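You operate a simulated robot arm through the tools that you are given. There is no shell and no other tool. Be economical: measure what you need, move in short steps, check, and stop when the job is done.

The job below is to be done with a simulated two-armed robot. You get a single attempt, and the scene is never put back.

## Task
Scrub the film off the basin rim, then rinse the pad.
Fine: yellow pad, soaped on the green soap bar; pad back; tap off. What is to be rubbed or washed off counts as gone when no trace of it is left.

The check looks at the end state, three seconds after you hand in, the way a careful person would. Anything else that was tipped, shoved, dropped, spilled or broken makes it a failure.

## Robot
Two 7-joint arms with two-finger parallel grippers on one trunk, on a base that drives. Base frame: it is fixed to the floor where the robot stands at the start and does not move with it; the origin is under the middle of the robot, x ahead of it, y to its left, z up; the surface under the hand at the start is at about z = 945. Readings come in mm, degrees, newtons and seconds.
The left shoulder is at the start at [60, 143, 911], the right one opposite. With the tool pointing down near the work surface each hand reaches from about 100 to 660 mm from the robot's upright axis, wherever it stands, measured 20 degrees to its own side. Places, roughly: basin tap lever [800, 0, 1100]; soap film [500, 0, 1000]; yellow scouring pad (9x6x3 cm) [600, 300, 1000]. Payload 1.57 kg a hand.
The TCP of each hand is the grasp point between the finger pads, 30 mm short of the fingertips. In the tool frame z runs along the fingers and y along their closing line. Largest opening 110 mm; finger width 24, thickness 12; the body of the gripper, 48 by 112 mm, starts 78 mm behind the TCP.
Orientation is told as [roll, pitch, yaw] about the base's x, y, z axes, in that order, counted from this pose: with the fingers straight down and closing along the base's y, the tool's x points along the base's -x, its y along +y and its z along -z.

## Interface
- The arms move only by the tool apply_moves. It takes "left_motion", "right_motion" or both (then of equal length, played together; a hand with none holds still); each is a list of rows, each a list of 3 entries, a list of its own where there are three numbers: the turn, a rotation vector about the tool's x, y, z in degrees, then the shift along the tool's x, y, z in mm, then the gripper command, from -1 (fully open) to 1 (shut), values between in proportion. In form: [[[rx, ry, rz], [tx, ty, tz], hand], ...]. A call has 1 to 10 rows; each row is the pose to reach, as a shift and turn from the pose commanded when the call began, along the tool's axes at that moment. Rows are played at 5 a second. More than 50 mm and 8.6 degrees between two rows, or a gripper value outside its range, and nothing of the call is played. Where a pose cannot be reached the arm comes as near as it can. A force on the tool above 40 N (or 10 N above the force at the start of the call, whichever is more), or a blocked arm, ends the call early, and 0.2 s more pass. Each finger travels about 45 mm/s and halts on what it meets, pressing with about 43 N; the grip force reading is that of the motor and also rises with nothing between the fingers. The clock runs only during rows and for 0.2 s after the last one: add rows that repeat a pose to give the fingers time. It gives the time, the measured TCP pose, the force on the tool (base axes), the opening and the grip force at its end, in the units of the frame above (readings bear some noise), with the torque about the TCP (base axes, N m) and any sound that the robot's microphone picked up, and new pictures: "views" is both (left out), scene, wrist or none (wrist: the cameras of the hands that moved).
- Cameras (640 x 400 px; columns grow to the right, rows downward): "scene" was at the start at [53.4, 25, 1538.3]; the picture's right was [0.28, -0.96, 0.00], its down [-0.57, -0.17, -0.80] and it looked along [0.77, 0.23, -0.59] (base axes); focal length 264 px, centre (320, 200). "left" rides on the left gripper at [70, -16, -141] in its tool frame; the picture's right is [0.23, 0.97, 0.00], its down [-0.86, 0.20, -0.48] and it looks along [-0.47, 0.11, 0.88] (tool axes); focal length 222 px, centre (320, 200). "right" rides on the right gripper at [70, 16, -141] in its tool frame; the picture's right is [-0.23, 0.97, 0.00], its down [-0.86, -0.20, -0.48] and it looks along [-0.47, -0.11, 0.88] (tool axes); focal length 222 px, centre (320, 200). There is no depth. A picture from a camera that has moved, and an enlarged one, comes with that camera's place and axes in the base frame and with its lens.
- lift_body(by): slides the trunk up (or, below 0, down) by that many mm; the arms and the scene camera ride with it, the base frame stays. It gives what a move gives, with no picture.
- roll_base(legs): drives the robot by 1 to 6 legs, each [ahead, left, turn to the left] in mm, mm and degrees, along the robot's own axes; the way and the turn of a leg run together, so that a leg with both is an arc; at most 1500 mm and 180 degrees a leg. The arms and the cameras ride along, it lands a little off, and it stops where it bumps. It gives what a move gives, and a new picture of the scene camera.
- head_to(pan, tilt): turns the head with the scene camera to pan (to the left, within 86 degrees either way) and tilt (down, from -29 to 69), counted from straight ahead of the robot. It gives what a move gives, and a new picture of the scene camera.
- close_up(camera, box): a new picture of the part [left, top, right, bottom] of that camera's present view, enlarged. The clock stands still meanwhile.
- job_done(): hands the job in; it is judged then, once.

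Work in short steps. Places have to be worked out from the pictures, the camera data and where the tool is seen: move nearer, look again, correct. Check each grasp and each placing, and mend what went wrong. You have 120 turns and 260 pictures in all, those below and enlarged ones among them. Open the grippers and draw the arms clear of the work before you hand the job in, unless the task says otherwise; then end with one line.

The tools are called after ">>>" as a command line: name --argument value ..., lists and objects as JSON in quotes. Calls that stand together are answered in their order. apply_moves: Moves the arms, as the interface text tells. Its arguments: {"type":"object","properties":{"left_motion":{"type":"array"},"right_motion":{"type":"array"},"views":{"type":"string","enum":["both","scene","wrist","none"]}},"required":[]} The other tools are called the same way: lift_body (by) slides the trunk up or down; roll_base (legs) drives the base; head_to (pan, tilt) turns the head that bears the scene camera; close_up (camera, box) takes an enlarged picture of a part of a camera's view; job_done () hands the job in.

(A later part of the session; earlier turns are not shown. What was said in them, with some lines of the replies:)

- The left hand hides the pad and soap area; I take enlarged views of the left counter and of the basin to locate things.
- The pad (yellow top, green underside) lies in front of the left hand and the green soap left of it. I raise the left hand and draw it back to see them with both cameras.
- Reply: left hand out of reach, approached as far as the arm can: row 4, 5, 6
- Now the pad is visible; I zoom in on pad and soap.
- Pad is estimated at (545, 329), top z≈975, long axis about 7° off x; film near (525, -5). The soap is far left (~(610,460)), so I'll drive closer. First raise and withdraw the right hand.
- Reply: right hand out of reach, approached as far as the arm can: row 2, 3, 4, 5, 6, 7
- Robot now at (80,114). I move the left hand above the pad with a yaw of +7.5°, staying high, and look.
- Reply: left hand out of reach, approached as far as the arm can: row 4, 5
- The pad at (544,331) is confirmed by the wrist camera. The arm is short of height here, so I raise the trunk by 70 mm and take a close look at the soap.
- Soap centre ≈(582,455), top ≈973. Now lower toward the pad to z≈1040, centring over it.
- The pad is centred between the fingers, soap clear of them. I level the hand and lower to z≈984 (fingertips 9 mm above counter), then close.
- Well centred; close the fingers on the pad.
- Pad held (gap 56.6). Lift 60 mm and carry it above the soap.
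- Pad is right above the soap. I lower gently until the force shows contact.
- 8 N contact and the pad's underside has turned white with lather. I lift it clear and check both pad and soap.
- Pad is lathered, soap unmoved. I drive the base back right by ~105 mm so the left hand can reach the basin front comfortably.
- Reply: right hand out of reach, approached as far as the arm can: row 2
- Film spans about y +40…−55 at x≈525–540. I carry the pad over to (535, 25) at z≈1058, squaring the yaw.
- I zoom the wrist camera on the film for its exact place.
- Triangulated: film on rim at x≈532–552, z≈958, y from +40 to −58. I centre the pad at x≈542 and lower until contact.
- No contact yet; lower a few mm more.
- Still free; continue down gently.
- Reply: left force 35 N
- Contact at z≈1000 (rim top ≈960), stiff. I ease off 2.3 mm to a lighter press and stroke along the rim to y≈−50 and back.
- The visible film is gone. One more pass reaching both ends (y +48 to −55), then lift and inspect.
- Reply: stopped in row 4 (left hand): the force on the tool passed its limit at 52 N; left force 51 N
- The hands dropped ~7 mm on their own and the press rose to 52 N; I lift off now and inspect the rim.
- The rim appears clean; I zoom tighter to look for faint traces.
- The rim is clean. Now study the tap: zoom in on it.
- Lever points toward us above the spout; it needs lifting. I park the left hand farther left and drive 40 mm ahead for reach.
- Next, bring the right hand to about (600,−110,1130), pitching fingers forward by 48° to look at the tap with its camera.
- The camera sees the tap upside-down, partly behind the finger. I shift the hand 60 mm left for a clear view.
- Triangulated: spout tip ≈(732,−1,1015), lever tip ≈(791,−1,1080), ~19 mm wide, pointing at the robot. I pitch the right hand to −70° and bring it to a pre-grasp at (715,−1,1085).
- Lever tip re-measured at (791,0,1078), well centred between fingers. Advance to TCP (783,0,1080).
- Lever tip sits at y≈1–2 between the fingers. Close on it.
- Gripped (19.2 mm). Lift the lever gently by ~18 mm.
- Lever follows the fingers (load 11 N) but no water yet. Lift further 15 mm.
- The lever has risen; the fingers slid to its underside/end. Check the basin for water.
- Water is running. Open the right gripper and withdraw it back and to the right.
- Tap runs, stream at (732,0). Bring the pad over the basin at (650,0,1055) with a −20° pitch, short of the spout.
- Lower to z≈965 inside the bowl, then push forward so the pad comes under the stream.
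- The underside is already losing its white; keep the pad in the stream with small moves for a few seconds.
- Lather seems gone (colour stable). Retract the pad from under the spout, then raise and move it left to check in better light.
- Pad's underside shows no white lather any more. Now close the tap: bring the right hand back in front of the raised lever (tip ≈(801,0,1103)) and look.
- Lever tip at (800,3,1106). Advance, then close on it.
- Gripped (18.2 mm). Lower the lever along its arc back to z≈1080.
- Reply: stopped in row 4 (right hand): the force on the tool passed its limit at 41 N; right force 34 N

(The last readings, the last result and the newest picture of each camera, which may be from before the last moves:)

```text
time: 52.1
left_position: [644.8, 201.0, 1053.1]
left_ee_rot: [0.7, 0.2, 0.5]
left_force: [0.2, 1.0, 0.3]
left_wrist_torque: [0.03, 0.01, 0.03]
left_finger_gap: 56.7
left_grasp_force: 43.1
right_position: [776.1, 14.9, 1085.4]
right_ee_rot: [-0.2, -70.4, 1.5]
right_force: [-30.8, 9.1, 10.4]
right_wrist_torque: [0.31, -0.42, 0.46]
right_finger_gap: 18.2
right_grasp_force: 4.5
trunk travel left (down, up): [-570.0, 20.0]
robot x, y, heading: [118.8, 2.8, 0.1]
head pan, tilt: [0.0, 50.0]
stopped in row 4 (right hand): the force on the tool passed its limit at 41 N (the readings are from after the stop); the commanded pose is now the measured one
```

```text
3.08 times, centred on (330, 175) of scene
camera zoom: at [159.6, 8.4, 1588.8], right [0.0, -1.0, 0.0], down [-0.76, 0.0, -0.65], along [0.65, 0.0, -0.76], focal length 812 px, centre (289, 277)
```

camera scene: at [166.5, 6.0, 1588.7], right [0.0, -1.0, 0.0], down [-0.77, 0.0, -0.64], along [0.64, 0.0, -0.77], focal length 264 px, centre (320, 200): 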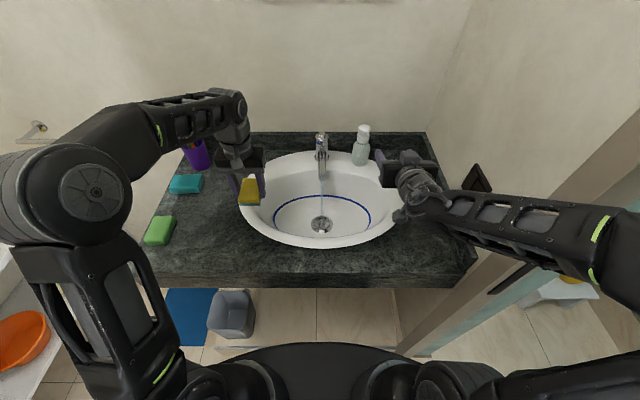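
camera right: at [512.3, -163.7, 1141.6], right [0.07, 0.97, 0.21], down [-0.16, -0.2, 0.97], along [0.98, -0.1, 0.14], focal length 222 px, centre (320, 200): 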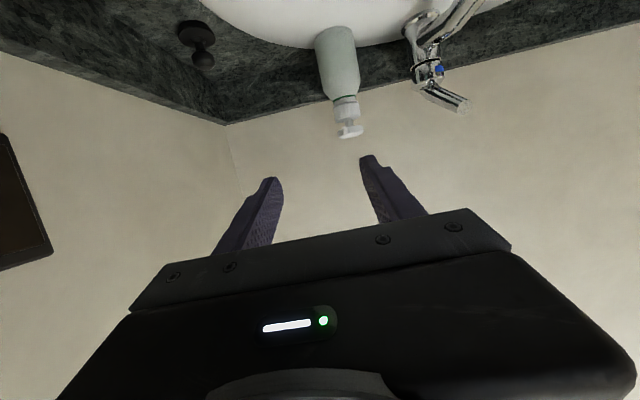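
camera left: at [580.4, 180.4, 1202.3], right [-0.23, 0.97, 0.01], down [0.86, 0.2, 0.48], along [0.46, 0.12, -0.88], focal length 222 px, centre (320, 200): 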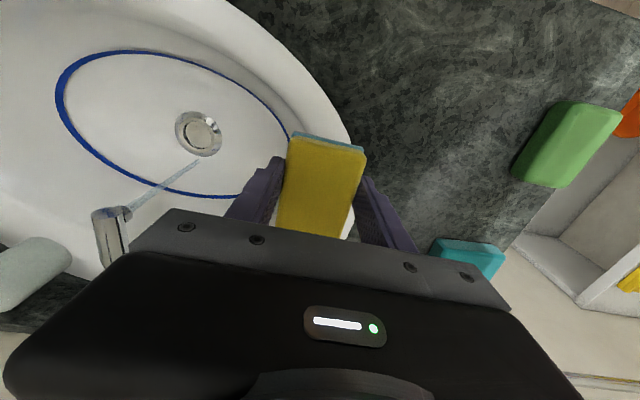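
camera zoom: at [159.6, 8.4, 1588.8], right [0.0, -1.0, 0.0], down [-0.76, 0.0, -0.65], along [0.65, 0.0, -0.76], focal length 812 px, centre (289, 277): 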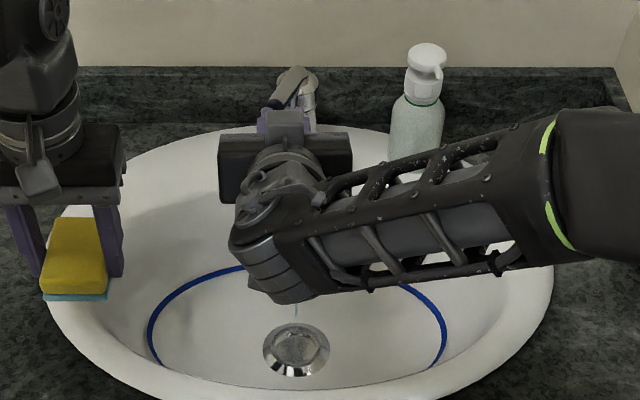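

The lever swivelled a bit to the left under an arm jolt. Open the fingers and back off 50 mm to look.

>>> apply_moves --right_motion '[[[0, 0, 0], [0, 0, 0], 0.3], [[0, 0, 0], [0, 0, 0], -0.2], [[0, 0, 0], [0, 0, 0], -0.2], [[0, 0, 0], [0, 0, -25], -0.2], [[0, 0, 0], [-5, 0, -60], -0.2], [[0, 0, 0], [-5, 0, -60], -0.2]]' --views "none"

>>> close_up --camera "right" --box '[220, 70, 440, 220]'

>>> close_up --camera "scene" --box '[260, 110, 400, 240]'

```text
time: 53.5
left_position: [649.2, 199.7, 1051.7]
left_ee_rot: [0.7, 0.3, 0.5]
left_force: [-0.3, 0.3, -0.2]
left_wrist_torque: [-0.01, 0.05, 0.01]
left_finger_gap: 56.8
left_grasp_force: 42.8
right_position: [730.6, 7.3, 1105.9]
right_ee_rot: [-0.5, -70.3, 1.1]
right_force: [-0.6, 0.3, -0.5]
right_wrist_torque: [-0.02, 0.04, 0.01]
right_finger_gap: 66.0
right_grasp_force: 0.1
trunk travel left (down, up): [-570.0, 20.0]
robot x, y, heading: [118.9, 2.7, 0.1]
head pan, tilt: [0.0, 50.0]
```

```text
2.67 times, centred on (330, 145) of right
camera zoom: at [573.0, 21.2, 1090.1], right [0.07, 0.98, 0.21], down [-0.16, -0.2, 0.97], along [0.98, -0.1, 0.14], focal length 592 px, centre (293, 347)
```

zoom: 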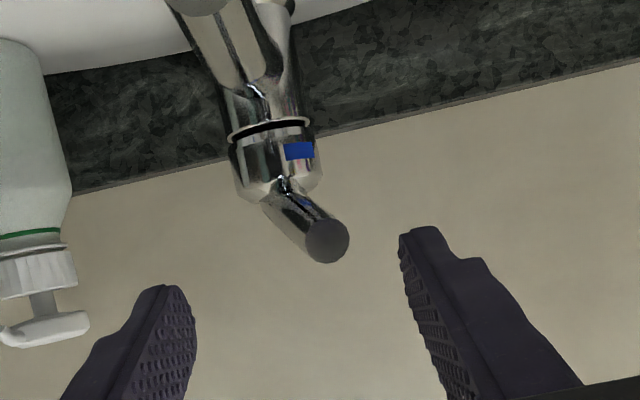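

```text
3.08 times, centred on (330, 175) of scene
camera zoom: at [166.1, 6.9, 1588.7], right [0.0, -1.0, 0.0], down [-0.77, 0.0, -0.64], along [0.64, 0.0, -0.77], focal length 812 px, centre (289, 277)
```

zoom: 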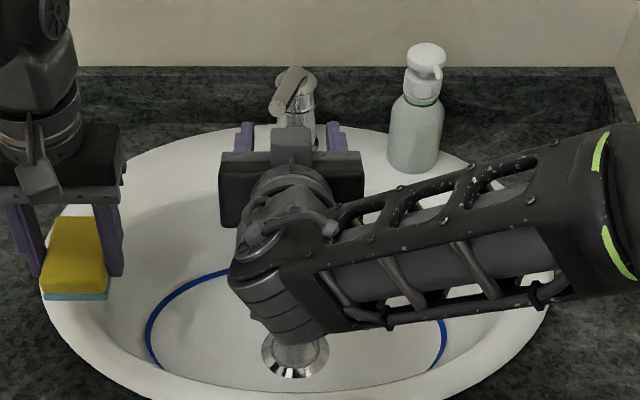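

Lever tip now at (803,20,1085), swivelled ~18° left. I regrip it there.

>>> apply_moves --right_motion '[[[0, 0, 0], [-2, 7, 20], -0.2], [[0, 0, 0], [-4, 13, 42], -0.2], [[0, 0, 0], [-5, 13, 64], -0.2], [[0, 0, 0], [-5, 13, 64], 0.3], [[0, 0, 0], [-5, 13, 64], 0.8], [[0, 0, 0], [-5, 13, 64], 0.8], [[0, 0, 0], [-5, 13, 64], 0.8]]' --views "none"

>>> close_up --camera "right" --box '[220, 70, 440, 220]'

```text
time: 55.1
left_position: [647.8, 199.5, 1051.8]
left_ee_rot: [0.9, 0.3, 0.5]
left_force: [1.0, 0.7, -0.6]
left_wrist_torque: [0.0, 0.01, 0.0]
left_finger_gap: 56.4
left_grasp_force: 42.7
right_position: [790.9, 18.5, 1089.6]
right_ee_rot: [-0.5, -70.3, 0.9]
right_force: [1.9, -2.6, -0.9]
right_wrist_torque: [-0.05, -0.04, -0.14]
right_finger_gap: 20.3
right_grasp_force: 23.8
trunk travel left (down, up): [-570.0, 20.0]
robot x, y, heading: [116.6, 8.7, 0.1]
head pan, tilt: [0.0, 50.0]
```

```text
2.67 times, centred on (330, 145) of right
camera zoom: at [635.3, 33.6, 1072.9], right [0.07, 0.97, 0.21], down [-0.16, -0.2, 0.97], along [0.98, -0.1, 0.14], focal length 592 px, centre (293, 347)
```

zoom: 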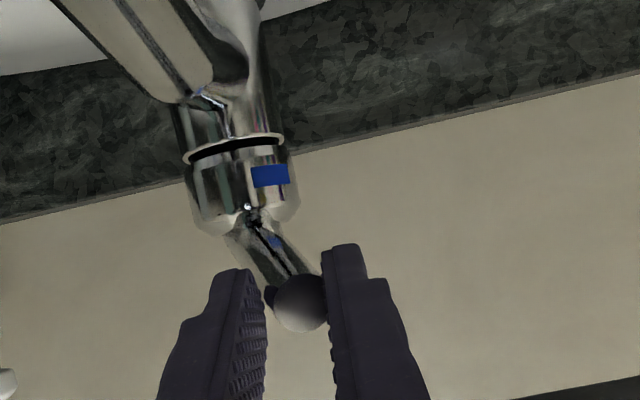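

Gripped. Swing it slowly back to the centre (y≈0).

>>> apply_moves --right_motion '[[[0, 0, 0], [0, -4, 0], 0.8], [[0, 0, 0], [0.5, -8, -0.5], 0.8], [[0, 0, 0], [1, -12, -1.5], 0.8], [[0, 0, 0], [1, -16, -2], 0.8], [[0, 0, 0], [1, -18, -3], 0.8], [[0, 0, 0], [1, -18, -3], 0.8]]' --views "none"

>>> close_up --camera "right" --box '[220, 70, 440, 220]'

```text
time: 56.5
left_position: [648.5, 199.5, 1051.7]
left_ee_rot: [0.8, 0.3, 0.5]
left_force: [0.4, -0.4, -0.2]
left_wrist_torque: [0.01, -0.04, -0.03]
left_finger_gap: 56.4
left_grasp_force: 43.2
right_position: [787.7, 2.6, 1089.4]
right_ee_rot: [-0.4, -70.2, 1.0]
right_force: [-0.8, 3.8, -3.4]
right_wrist_torque: [0.0, 0.34, 0.24]
right_finger_gap: 19.1
right_grasp_force: 33.7
trunk travel left (down, up): [-570.0, 20.0]
robot x, y, heading: [117.8, 5.9, 0.1]
head pan, tilt: [0.0, 50.0]
```

```text
2.67 times, centred on (330, 145) of right
camera zoom: at [631.2, 17.3, 1073.3], right [0.07, 0.98, 0.21], down [-0.16, -0.2, 0.97], along [0.99, -0.1, 0.14], focal length 592 px, centre (293, 347)
```

zoom: 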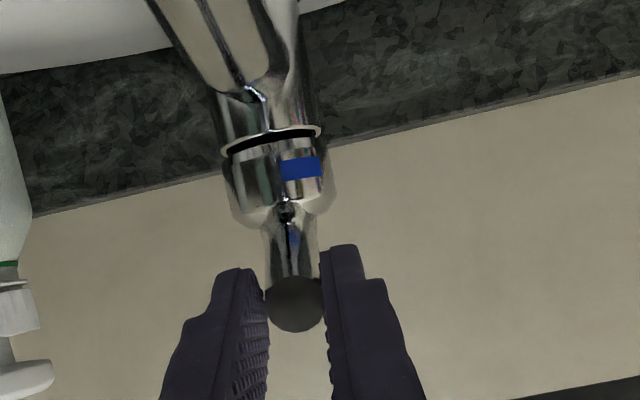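

Lever is centred. Now press it down ~11 mm to the original closed height.

>>> apply_moves --right_motion '[[[0, 0, 0], [3, -0.5, 0], 0.8], [[0, 0, 0], [6, -1, -0.5], 0.8], [[0, 0, 0], [9, -1, -1], 0.8], [[0, 0, 0], [11, -1, -1], 0.8], [[0, 0, 0], [11, -1, -1], 0.8]]' --views "none"

>>> close_up --camera "right" --box '[220, 70, 440, 220]'

```text
time: 57.7
left_position: [648.5, 198.9, 1051.5]
left_ee_rot: [0.9, 0.4, 0.3]
left_force: [-0.2, 0.2, -0.5]
left_wrist_torque: [-0.01, -0.01, 0.0]
left_finger_gap: 56.8
left_grasp_force: 42.7
right_position: [783.3, 0.3, 1081.1]
right_ee_rot: [-0.5, -70.4, 0.7]
right_force: [8.4, -0.5, 9.0]
right_wrist_torque: [-0.01, -1.06, -0.08]
right_finger_gap: 18.9
right_grasp_force: 33.3
trunk travel left (down, up): [-570.0, 20.0]
robot x, y, heading: [118.0, 6.4, 0.4]
head pan, tilt: [0.0, 50.0]
```

```text
2.67 times, centred on (330, 145) of right
camera zoom: at [627.1, 15.1, 1064.3], right [0.07, 0.97, 0.21], down [-0.16, -0.2, 0.97], along [0.98, -0.1, 0.14], focal length 592 px, centre (293, 347)
```

zoom: 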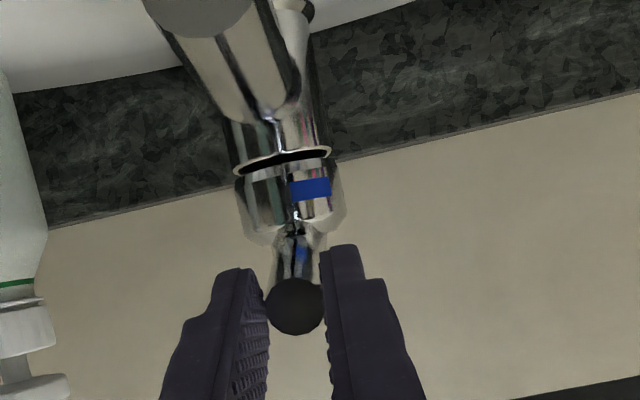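

This matches the original closed view. Press 3 mm more against the stop, then release and withdraw.

>>> apply_moves --right_motion '[[[0, 0, 0], [1.5, 0, 0], 0.8], [[0, 0, 0], [3, 0, 0], 0.8], [[0, 0, 0], [3, 0, 0], 0.8], [[0, 0, 0], [0, 0, 0], 0.3], [[0, 0, 0], [0, 0, 0], -0.2], [[0, 0, 0], [0, 0, 0], -0.2], [[0, 0, 0], [-8, 0, -40], -0.2], [[0, 0, 0], [-16, -10, -80], -0.2], [[0, 0, 0], [-20, -50, -100], -0.2], [[0, 0, 0], [-20, -95, -110], -0.2]]' --views "none"

>>> apply_moves --right_motion '[[[0, 0, 0], [-10, -45, 0], -0.2], [[0, 0, 0], [-20, -90, 0], -0.2], [[0, 0, 0], [-20, -130, 0], -0.2], [[0, 0, 0], [-20, -130, 0], -0.2]]' --views "wrist"

>>> close_up --camera "scene" --box '[260, 110, 400, 240]'

```text
time: 59.9
left_position: [647.8, 199.5, 1052.6]
left_ee_rot: [0.8, 0.2, 0.5]
left_force: [0.0, 0.1, -0.9]
left_wrist_torque: [0.0, -0.03, 0.02]
left_finger_gap: 56.7
left_grasp_force: 42.5
right_position: [685.2, -94.4, 1137.8]
right_ee_rot: [-0.3, -70.2, 1.0]
right_force: [-0.5, 0.0, 0.2]
right_wrist_torque: [-0.02, 0.02, 0.02]
right_finger_gap: 65.9
right_grasp_force: 0.0
trunk travel left (down, up): [-570.0, 20.0]
robot x, y, heading: [116.3, 5.9, -0.0]
head pan, tilt: [0.0, 50.0]
```

```text
time: 60.9
left_position: [648.9, 199.3, 1051.3]
left_ee_rot: [0.8, 0.3, 0.4]
left_force: [0.5, 0.5, -0.6]
left_wrist_torque: [0.01, 0.05, -0.01]
left_finger_gap: 56.4
left_grasp_force: 43.7
right_position: [694.1, -221.2, 1157.0]
right_ee_rot: [-0.4, -70.2, 1.0]
right_force: [0.2, -0.1, 0.6]
right_wrist_torque: [0.0, -0.01, 0.01]
right_finger_gap: 66.0
right_grasp_force: 0.0
trunk travel left (down, up): [-570.0, 20.0]
robot x, y, heading: [119.8, 5.8, 0.0]
head pan, tilt: [0.0, 50.0]
camera right: at [538.3, -208.9, 1140.6], right [0.07, 0.98, 0.21], down [-0.16, -0.2, 0.97], along [0.98, -0.1, 0.14], focal length 222 px, centre (320, 200)
```

right: 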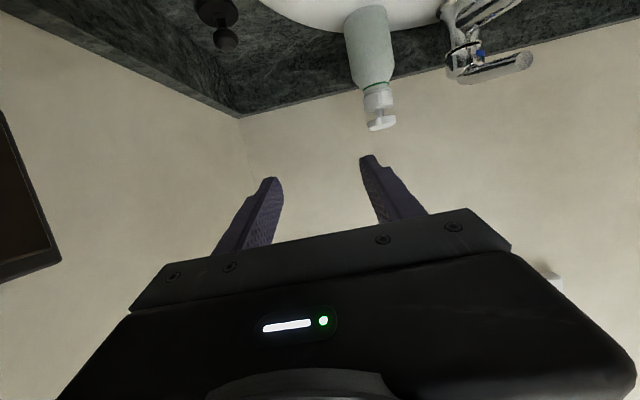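

```text
3.08 times, centred on (330, 175) of scene
camera zoom: at [165.8, 7.4, 1588.7], right [0.0, -1.0, 0.0], down [-0.77, 0.0, -0.64], along [0.64, 0.0, -0.77], focal length 812 px, centre (289, 277)
```

zoom: 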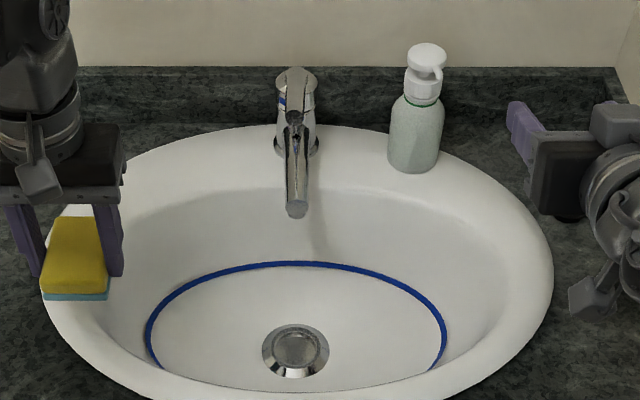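

Tap is off and lever centred. Before returning the pad I check its underside edge closely.

>>> close_up --camera "scene" --box '[264, 154, 290, 178]'

>>> close_up --camera "left" --box '[270, 120, 380, 190]'

```text
16.00 times, centred on (277, 166) of scene
camera zoom: at [165.8, 7.4, 1588.7], right [0.0, -1.0, 0.0], down [-0.77, 0.0, -0.64], along [0.64, 0.0, -0.77], focal length 4220 px, centre (1008, 744)
```

zoom: 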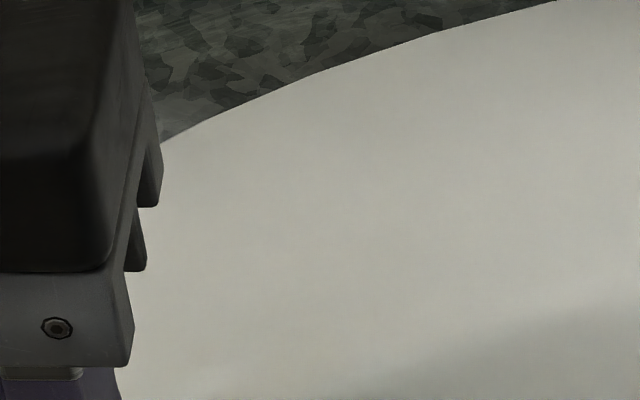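

```text
5.71 times, centred on (325, 155) of left
camera zoom: at [579.7, 181.3, 1193.5], right [-0.23, 0.97, 0.01], down [0.86, 0.2, 0.48], along [0.46, 0.12, -0.88], focal length 1269 px, centre (291, 457)
```

zoom: 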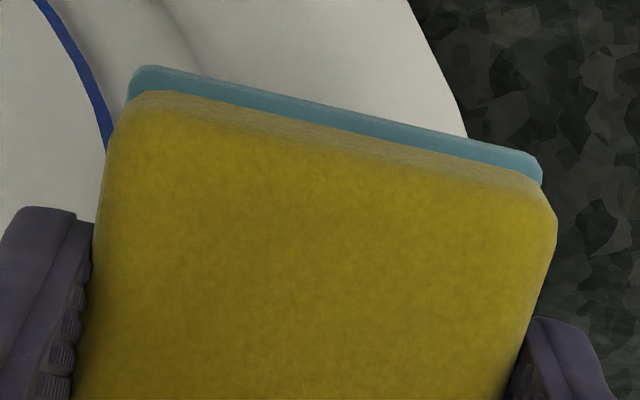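

The underside is uniformly blue-ish wet with no lather patches. Carry the pad back above its original place (543,327), yaw 6.7°.

>>> apply_moves --left_motion '[[[0.2, 0, -1.5], [26, 32, 0], 0.3], [[0.4, 0, -3], [52, 64, 0], 0.3], [[0.6, 0, -4.6], [78, 96, 0], 0.3], [[0.8, 0, -6.3], [105, 128, 0], 0.3], [[0.8, 0, -6.3], [105, 128, 0], 0.3]]'

```text
time: 62.1
left_position: [540.7, 327.9, 1052.6]
left_ee_rot: [0.0, 0.2, 6.7]
left_force: [-0.9, 1.0, -0.2]
left_wrist_torque: [-0.02, -0.02, 0.01]
left_finger_gap: 56.6
left_grasp_force: 42.9
right_position: [694.4, -224.5, 1156.3]
right_ee_rot: [-0.4, -70.3, 0.9]
right_force: [-0.2, -1.2, 1.1]
right_wrist_torque: [-0.02, -0.01, 0.03]
right_finger_gap: 66.0
right_grasp_force: 0.1
trunk travel left (down, up): [-570.0, 20.0]
robot x, y, heading: [118.4, 7.4, 0.1]
head pan, tilt: [0.0, 50.0]
camera scene: at [166.1, 6.5, 1588.7], right [0.0, -1.0, 0.0], down [-0.77, 0.0, -0.64], along [0.64, 0.0, -0.77], focal length 264 px, centre (320, 200)
camera left: at [475.4, 303.4, 1195.7], right [-0.34, 0.94, 0.0], down [0.83, 0.3, 0.48], along [0.45, 0.16, -0.88], focal length 222 px, centre (320, 200)
```

scene: 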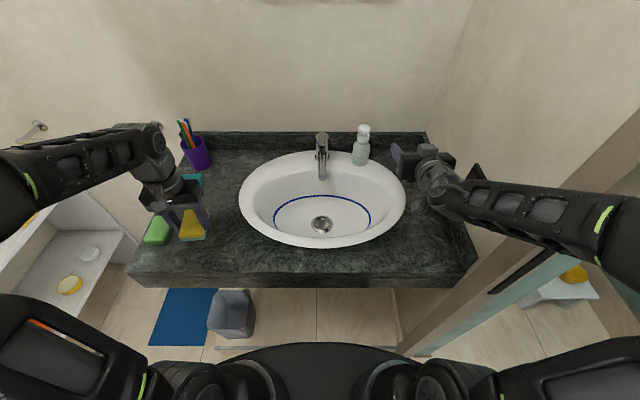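
left: 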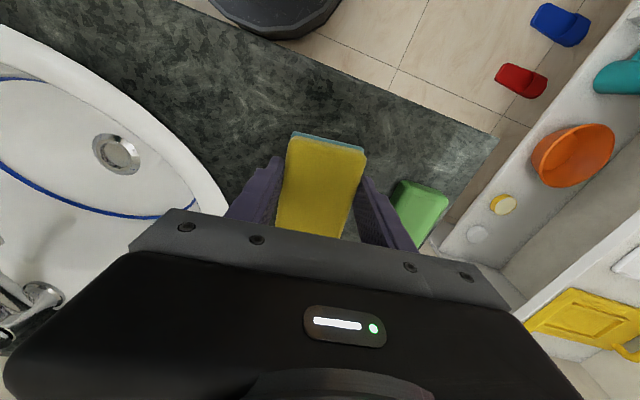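

On target. Lower to z≈989, then finely to contact.

>>> apply_moves --left_motion '[[[0, 0, 0], [-2, -1, 30], 0.3], [[0, 0, 0], [-2, -1, 52], 0.3], [[0, 0, 0], [-2, -1, 63], 0.3], [[0, 0, 0], [-2, -1, 63], 0.3]]' --views "none"

>>> apply_moves --left_motion '[[[0, 0, 0], [0, 0, 2], 0.3], [[0, 0, 0], [0, 0, 4], 0.3], [[0, 0, 0], [0, 0, 4], 0.3]]' --views "none"

```text
time: 63.1
left_position: [543.2, 325.8, 991.8]
left_ee_rot: [0.0, 0.2, 6.8]
left_force: [1.0, -0.4, 0.3]
left_wrist_torque: [-0.01, -0.01, 0.0]
left_finger_gap: 56.5
left_grasp_force: 43.2
right_position: [694.4, -223.6, 1157.9]
right_ee_rot: [-0.4, -70.4, 1.0]
right_force: [0.0, 0.4, -0.5]
right_wrist_torque: [0.02, 0.03, 0.0]
right_finger_gap: 66.1
right_grasp_force: 0.0
trunk travel left (down, up): [-570.0, 20.0]
robot x, y, heading: [116.9, 4.8, -0.2]
head pan, tilt: [0.0, 50.0]
```

```text
time: 63.9
left_position: [543.7, 325.8, 987.9]
left_ee_rot: [0.0, 0.3, 6.8]
left_force: [0.7, 0.3, -0.3]
left_wrist_torque: [0.01, -0.03, 0.0]
left_finger_gap: 56.7
left_grasp_force: 43.5
right_position: [693.5, -224.4, 1157.1]
right_ee_rot: [-0.4, -70.4, 1.0]
right_force: [-0.4, 0.2, 0.0]
right_wrist_torque: [-0.01, -0.02, -0.01]
right_finger_gap: 66.0
right_grasp_force: 0.1
trunk travel left (down, up): [-570.0, 20.0]
robot x, y, heading: [121.1, 4.7, 0.0]
head pan, tilt: [0.0, 50.0]
```

Still about 2–3 mm up; lower 3 mm more.

>>> apply_moves --left_motion '[[[0, 0, 0], [0, 0, 1.5], 0.3], [[0, 0, 0], [0, 0, 3], 0.3], [[0, 0, 0], [0, 0, 3], 0.3]]' --views "none"

```text
time: 64.7
left_position: [543.8, 325.5, 984.2]
left_ee_rot: [0.0, 0.1, 6.8]
left_force: [0.8, 0.3, 0.3]
left_wrist_torque: [-0.05, 0.03, 0.01]
left_finger_gap: 56.5
left_grasp_force: 43.1
right_position: [696.3, -224.0, 1157.7]
right_ee_rot: [-0.3, -70.3, 1.1]
right_force: [-0.1, -0.6, -0.6]
right_wrist_torque: [0.0, 0.03, -0.02]
right_finger_gap: 66.2
right_grasp_force: 0.0
trunk travel left (down, up): [-570.0, 20.0]
robot x, y, heading: [119.5, 3.3, 0.3]
head pan, tilt: [0.0, 50.0]
```

>>> apply_moves --left_motion '[[[0, 0, 0], [0, 0, 1], 0.3], [[0, 0, 0], [0, 0, 2], 0.3], [[0, 0, 0], [0, 0, 2], 0.3]]' --views "none"

>>> close_up --camera "scene" --box '[140, 170, 240, 260]'

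```text
time: 65.5
left_position: [544.9, 325.5, 983.3]
left_ee_rot: [0.0, 0.2, 6.8]
left_force: [-0.9, 0.2, 0.7]
left_wrist_torque: [0.0, -0.1, -0.03]
left_finger_gap: 56.7
left_grasp_force: 42.9
right_position: [693.7, -223.9, 1157.7]
right_ee_rot: [-0.4, -70.4, 1.0]
right_force: [-0.9, -0.9, -0.2]
right_wrist_torque: [-0.03, 0.02, 0.0]
right_finger_gap: 66.0
right_grasp_force: 0.0
trunk travel left (down, up): [-570.0, 20.0]
robot x, y, heading: [118.8, 6.0, 0.3]
head pan, tilt: [0.0, 50.0]
```

```text
4.44 times, centred on (190, 215) of scene
camera zoom: at [165.4, 6.8, 1588.8], right [0.0, -1.0, 0.0], down [-0.77, 0.0, -0.64], along [0.64, 0.0, -0.77], focal length 1172 px, centre (898, 133)
```

zoom: 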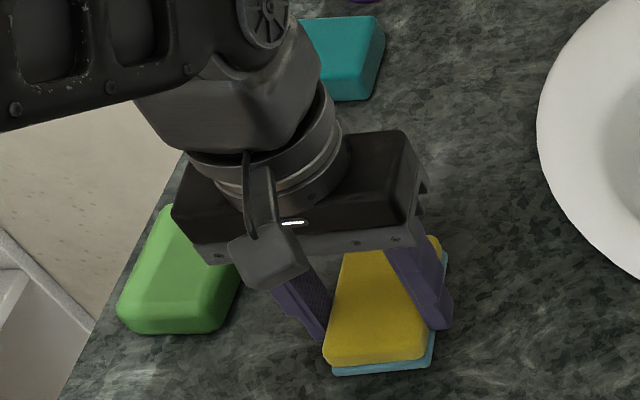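

Pad is on the counter (tiny contact reaction). Open the fingers and rise.

>>> apply_moves --left_motion '[[[0, 0, 0], [0, 0, 0], 0], [[0, 0, 0], [0, 0, 0], -0.5], [[0, 0, 0], [0, 0, 0], -0.5], [[0, 0, 0], [0, 0, 0], -0.5], [[0, 0, 0], [0, 0, -30], -0.5], [[0, 0, 0], [0, 0, -70], -0.5], [[0, 0, 0], [30, 0, -100], -0.5], [[0, 0, 0], [60, 0, -110], -0.5], [[0, 0, 0], [60, 0, -110], -0.5]]'

>>> close_up --camera "scene" --box '[140, 170, 240, 260]'

```text
time: 67.5
left_position: [483.4, 317.1, 1091.9]
left_ee_rot: [0.1, 0.3, 6.7]
left_force: [-0.1, -0.2, -0.4]
left_wrist_torque: [0.02, 0.02, 0.0]
left_finger_gap: 82.8
left_grasp_force: 0.1
right_position: [694.1, -223.6, 1158.2]
right_ee_rot: [-0.4, -70.4, 1.0]
right_force: [-0.3, 0.2, 0.2]
right_wrist_torque: [0.0, 0.01, -0.02]
right_finger_gap: 66.1
right_grasp_force: 0.0
trunk travel left (down, up): [-570.0, 20.0]
robot x, y, heading: [123.6, 6.8, -0.2]
head pan, tilt: [0.0, 50.0]
camera scene: at [165.9, 6.8, 1588.7], right [0.0, -1.0, 0.0], down [-0.77, 0.0, -0.64], along [0.64, 0.0, -0.77], focal length 264 px, centre (320, 200)
camera left: at [417.1, 293.6, 1234.4], right [-0.34, 0.94, 0.0], down [0.83, 0.3, 0.47], along [0.45, 0.16, -0.88], focal length 222 px, centre (320, 200)
```

scene: 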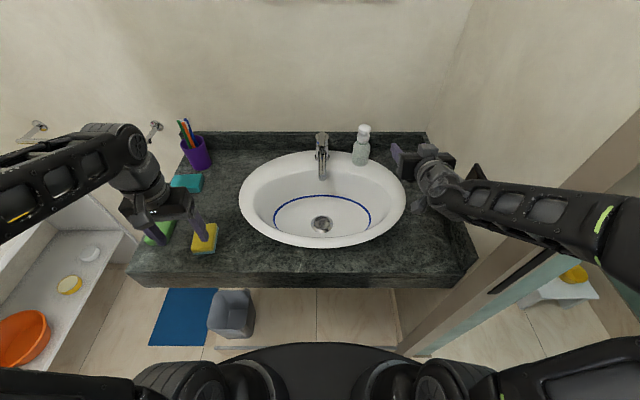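
left: 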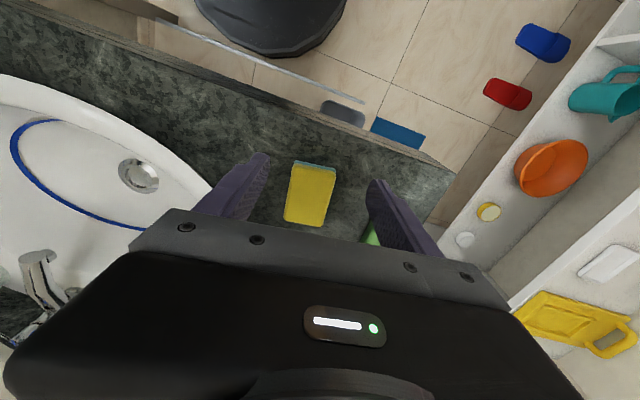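

```text
4.44 times, centred on (190, 215) of scene
camera zoom: at [165.9, 6.8, 1588.7], right [0.0, -1.0, 0.0], down [-0.77, 0.0, -0.64], along [0.64, 0.0, -0.77], focal length 1172 px, centre (898, 133)
```

zoom: 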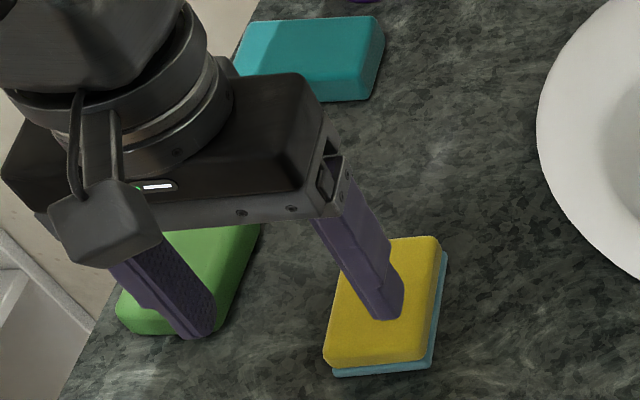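

Pad is back in place. Open both grippers fully and roll back 150 mm to clear the work, then inspect all.

>>> apply_moves --left_motion '[[[0, 0, 0], [0, 0, 0], -1], [[0, 0, 0], [0, 0, 0], -1], [[0, 0, 0], [0, 0, 0], -1]]' --right_motion '[[[0, 0, 0], [0, 0, 0], -1], [[0, 0, 0], [0, 0, 0], -1], [[0, 0, 0], [0, 0, 0], -1]]' --views "none"

>>> roll_base --legs '[[-150, 0, 0]]'

>>> close_up --camera "scene" --box '[270, 150, 370, 220]'

>>> close_up --camera "scene" --box '[160, 100, 300, 220]'

```text
time: 68.3
left_position: [483.7, 317.6, 1092.7]
left_ee_rot: [0.1, 0.2, 6.7]
left_force: [-0.2, 0.8, -0.3]
left_wrist_torque: [0.01, -0.02, 0.0]
left_finger_gap: 109.9
left_grasp_force: 0.2
right_position: [695.0, -223.5, 1156.0]
right_ee_rot: [-0.5, -70.3, 1.0]
right_force: [-0.7, 0.6, -0.2]
right_wrist_torque: [0.01, 0.01, 0.01]
right_finger_gap: 109.9
right_grasp_force: 0.0
trunk travel left (down, up): [-570.0, 20.0]
robot x, y, heading: [116.9, 7.3, 0.1]
head pan, tilt: [0.0, 50.0]
```

```text
time: 69.7
left_position: [333.2, 318.0, 1092.9]
left_ee_rot: [0.0, 0.1, 6.7]
left_force: [-0.5, 0.3, -0.2]
left_wrist_torque: [0.03, -0.05, -0.01]
left_finger_gap: 109.9
left_grasp_force: 0.0
right_position: [543.3, -223.7, 1158.1]
right_ee_rot: [-0.4, -70.4, 1.1]
right_force: [-0.9, -0.2, -0.2]
right_wrist_torque: [0.0, 0.0, 0.03]
right_finger_gap: 110.3
right_grasp_force: 0.0
trunk travel left (down, up): [-570.0, 20.0]
robot x, y, heading: [-31.4, 7.8, 0.1]
head pan, tilt: [0.0, 50.0]
camera scene: at [13.7, 6.4, 1588.8], right [0.0, -1.0, 0.0], down [-0.77, 0.0, -0.64], along [0.64, 0.0, -0.77], focal length 264 px, centre (320, 200)
```

scene: 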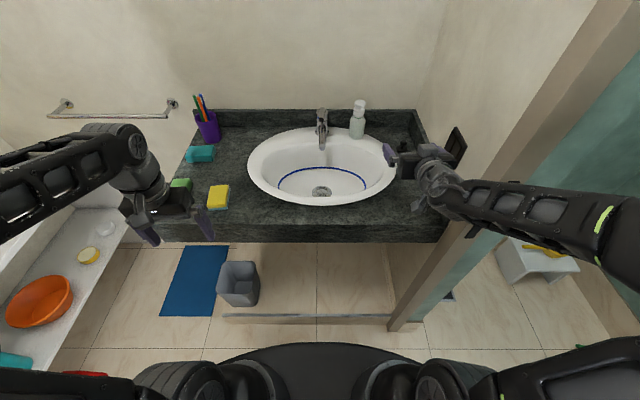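

```text
5.71 times, centred on (320, 185) of scene
camera zoom: at [13.7, 6.4, 1588.8], right [0.0, -1.0, 0.0], down [-0.77, 0.0, -0.64], along [0.64, 0.0, -0.77], focal length 1507 px, centre (320, 286)
```

zoom: 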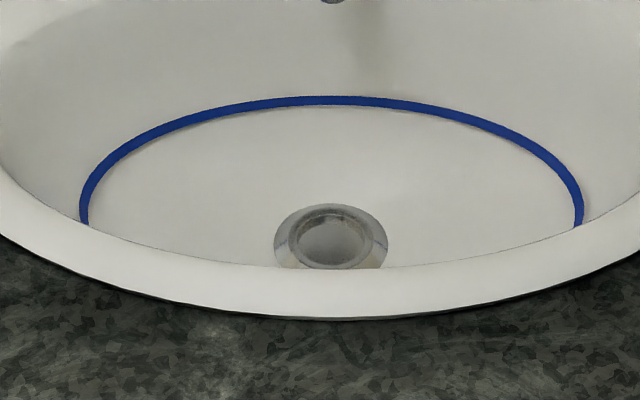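

```text
3.33 times, centred on (230, 160) of scene
camera zoom: at [13.7, 6.4, 1588.8], right [0.0, -1.0, 0.0], down [-0.77, 0.0, -0.64], along [0.64, 0.0, -0.77], focal length 879 px, centre (620, 333)
```

zoom: 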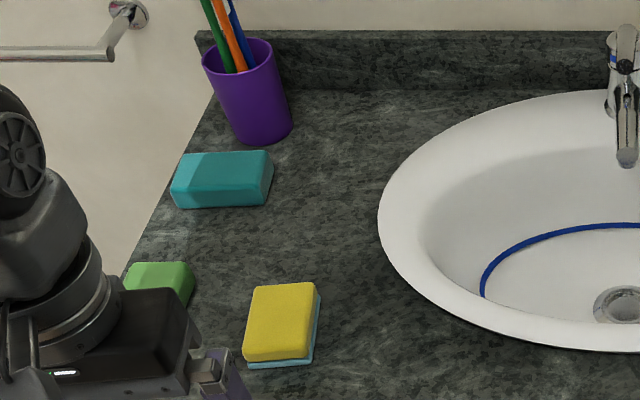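

The rim is clean, the tap is off with its lever centred, the pad is back in its place, and nothing else has moved. Both grippers are open and clear, so I hand in.

>>> job_done

```text
The job is handed in.
```

The film is off the basin rim. The yellow pad was soaped on the green bar, rinsed and put back, the tap is off, and the job is handed in. I couldn't see the pad's underside directly, so "rinsed" rests on its visible edge no longer showing lather.
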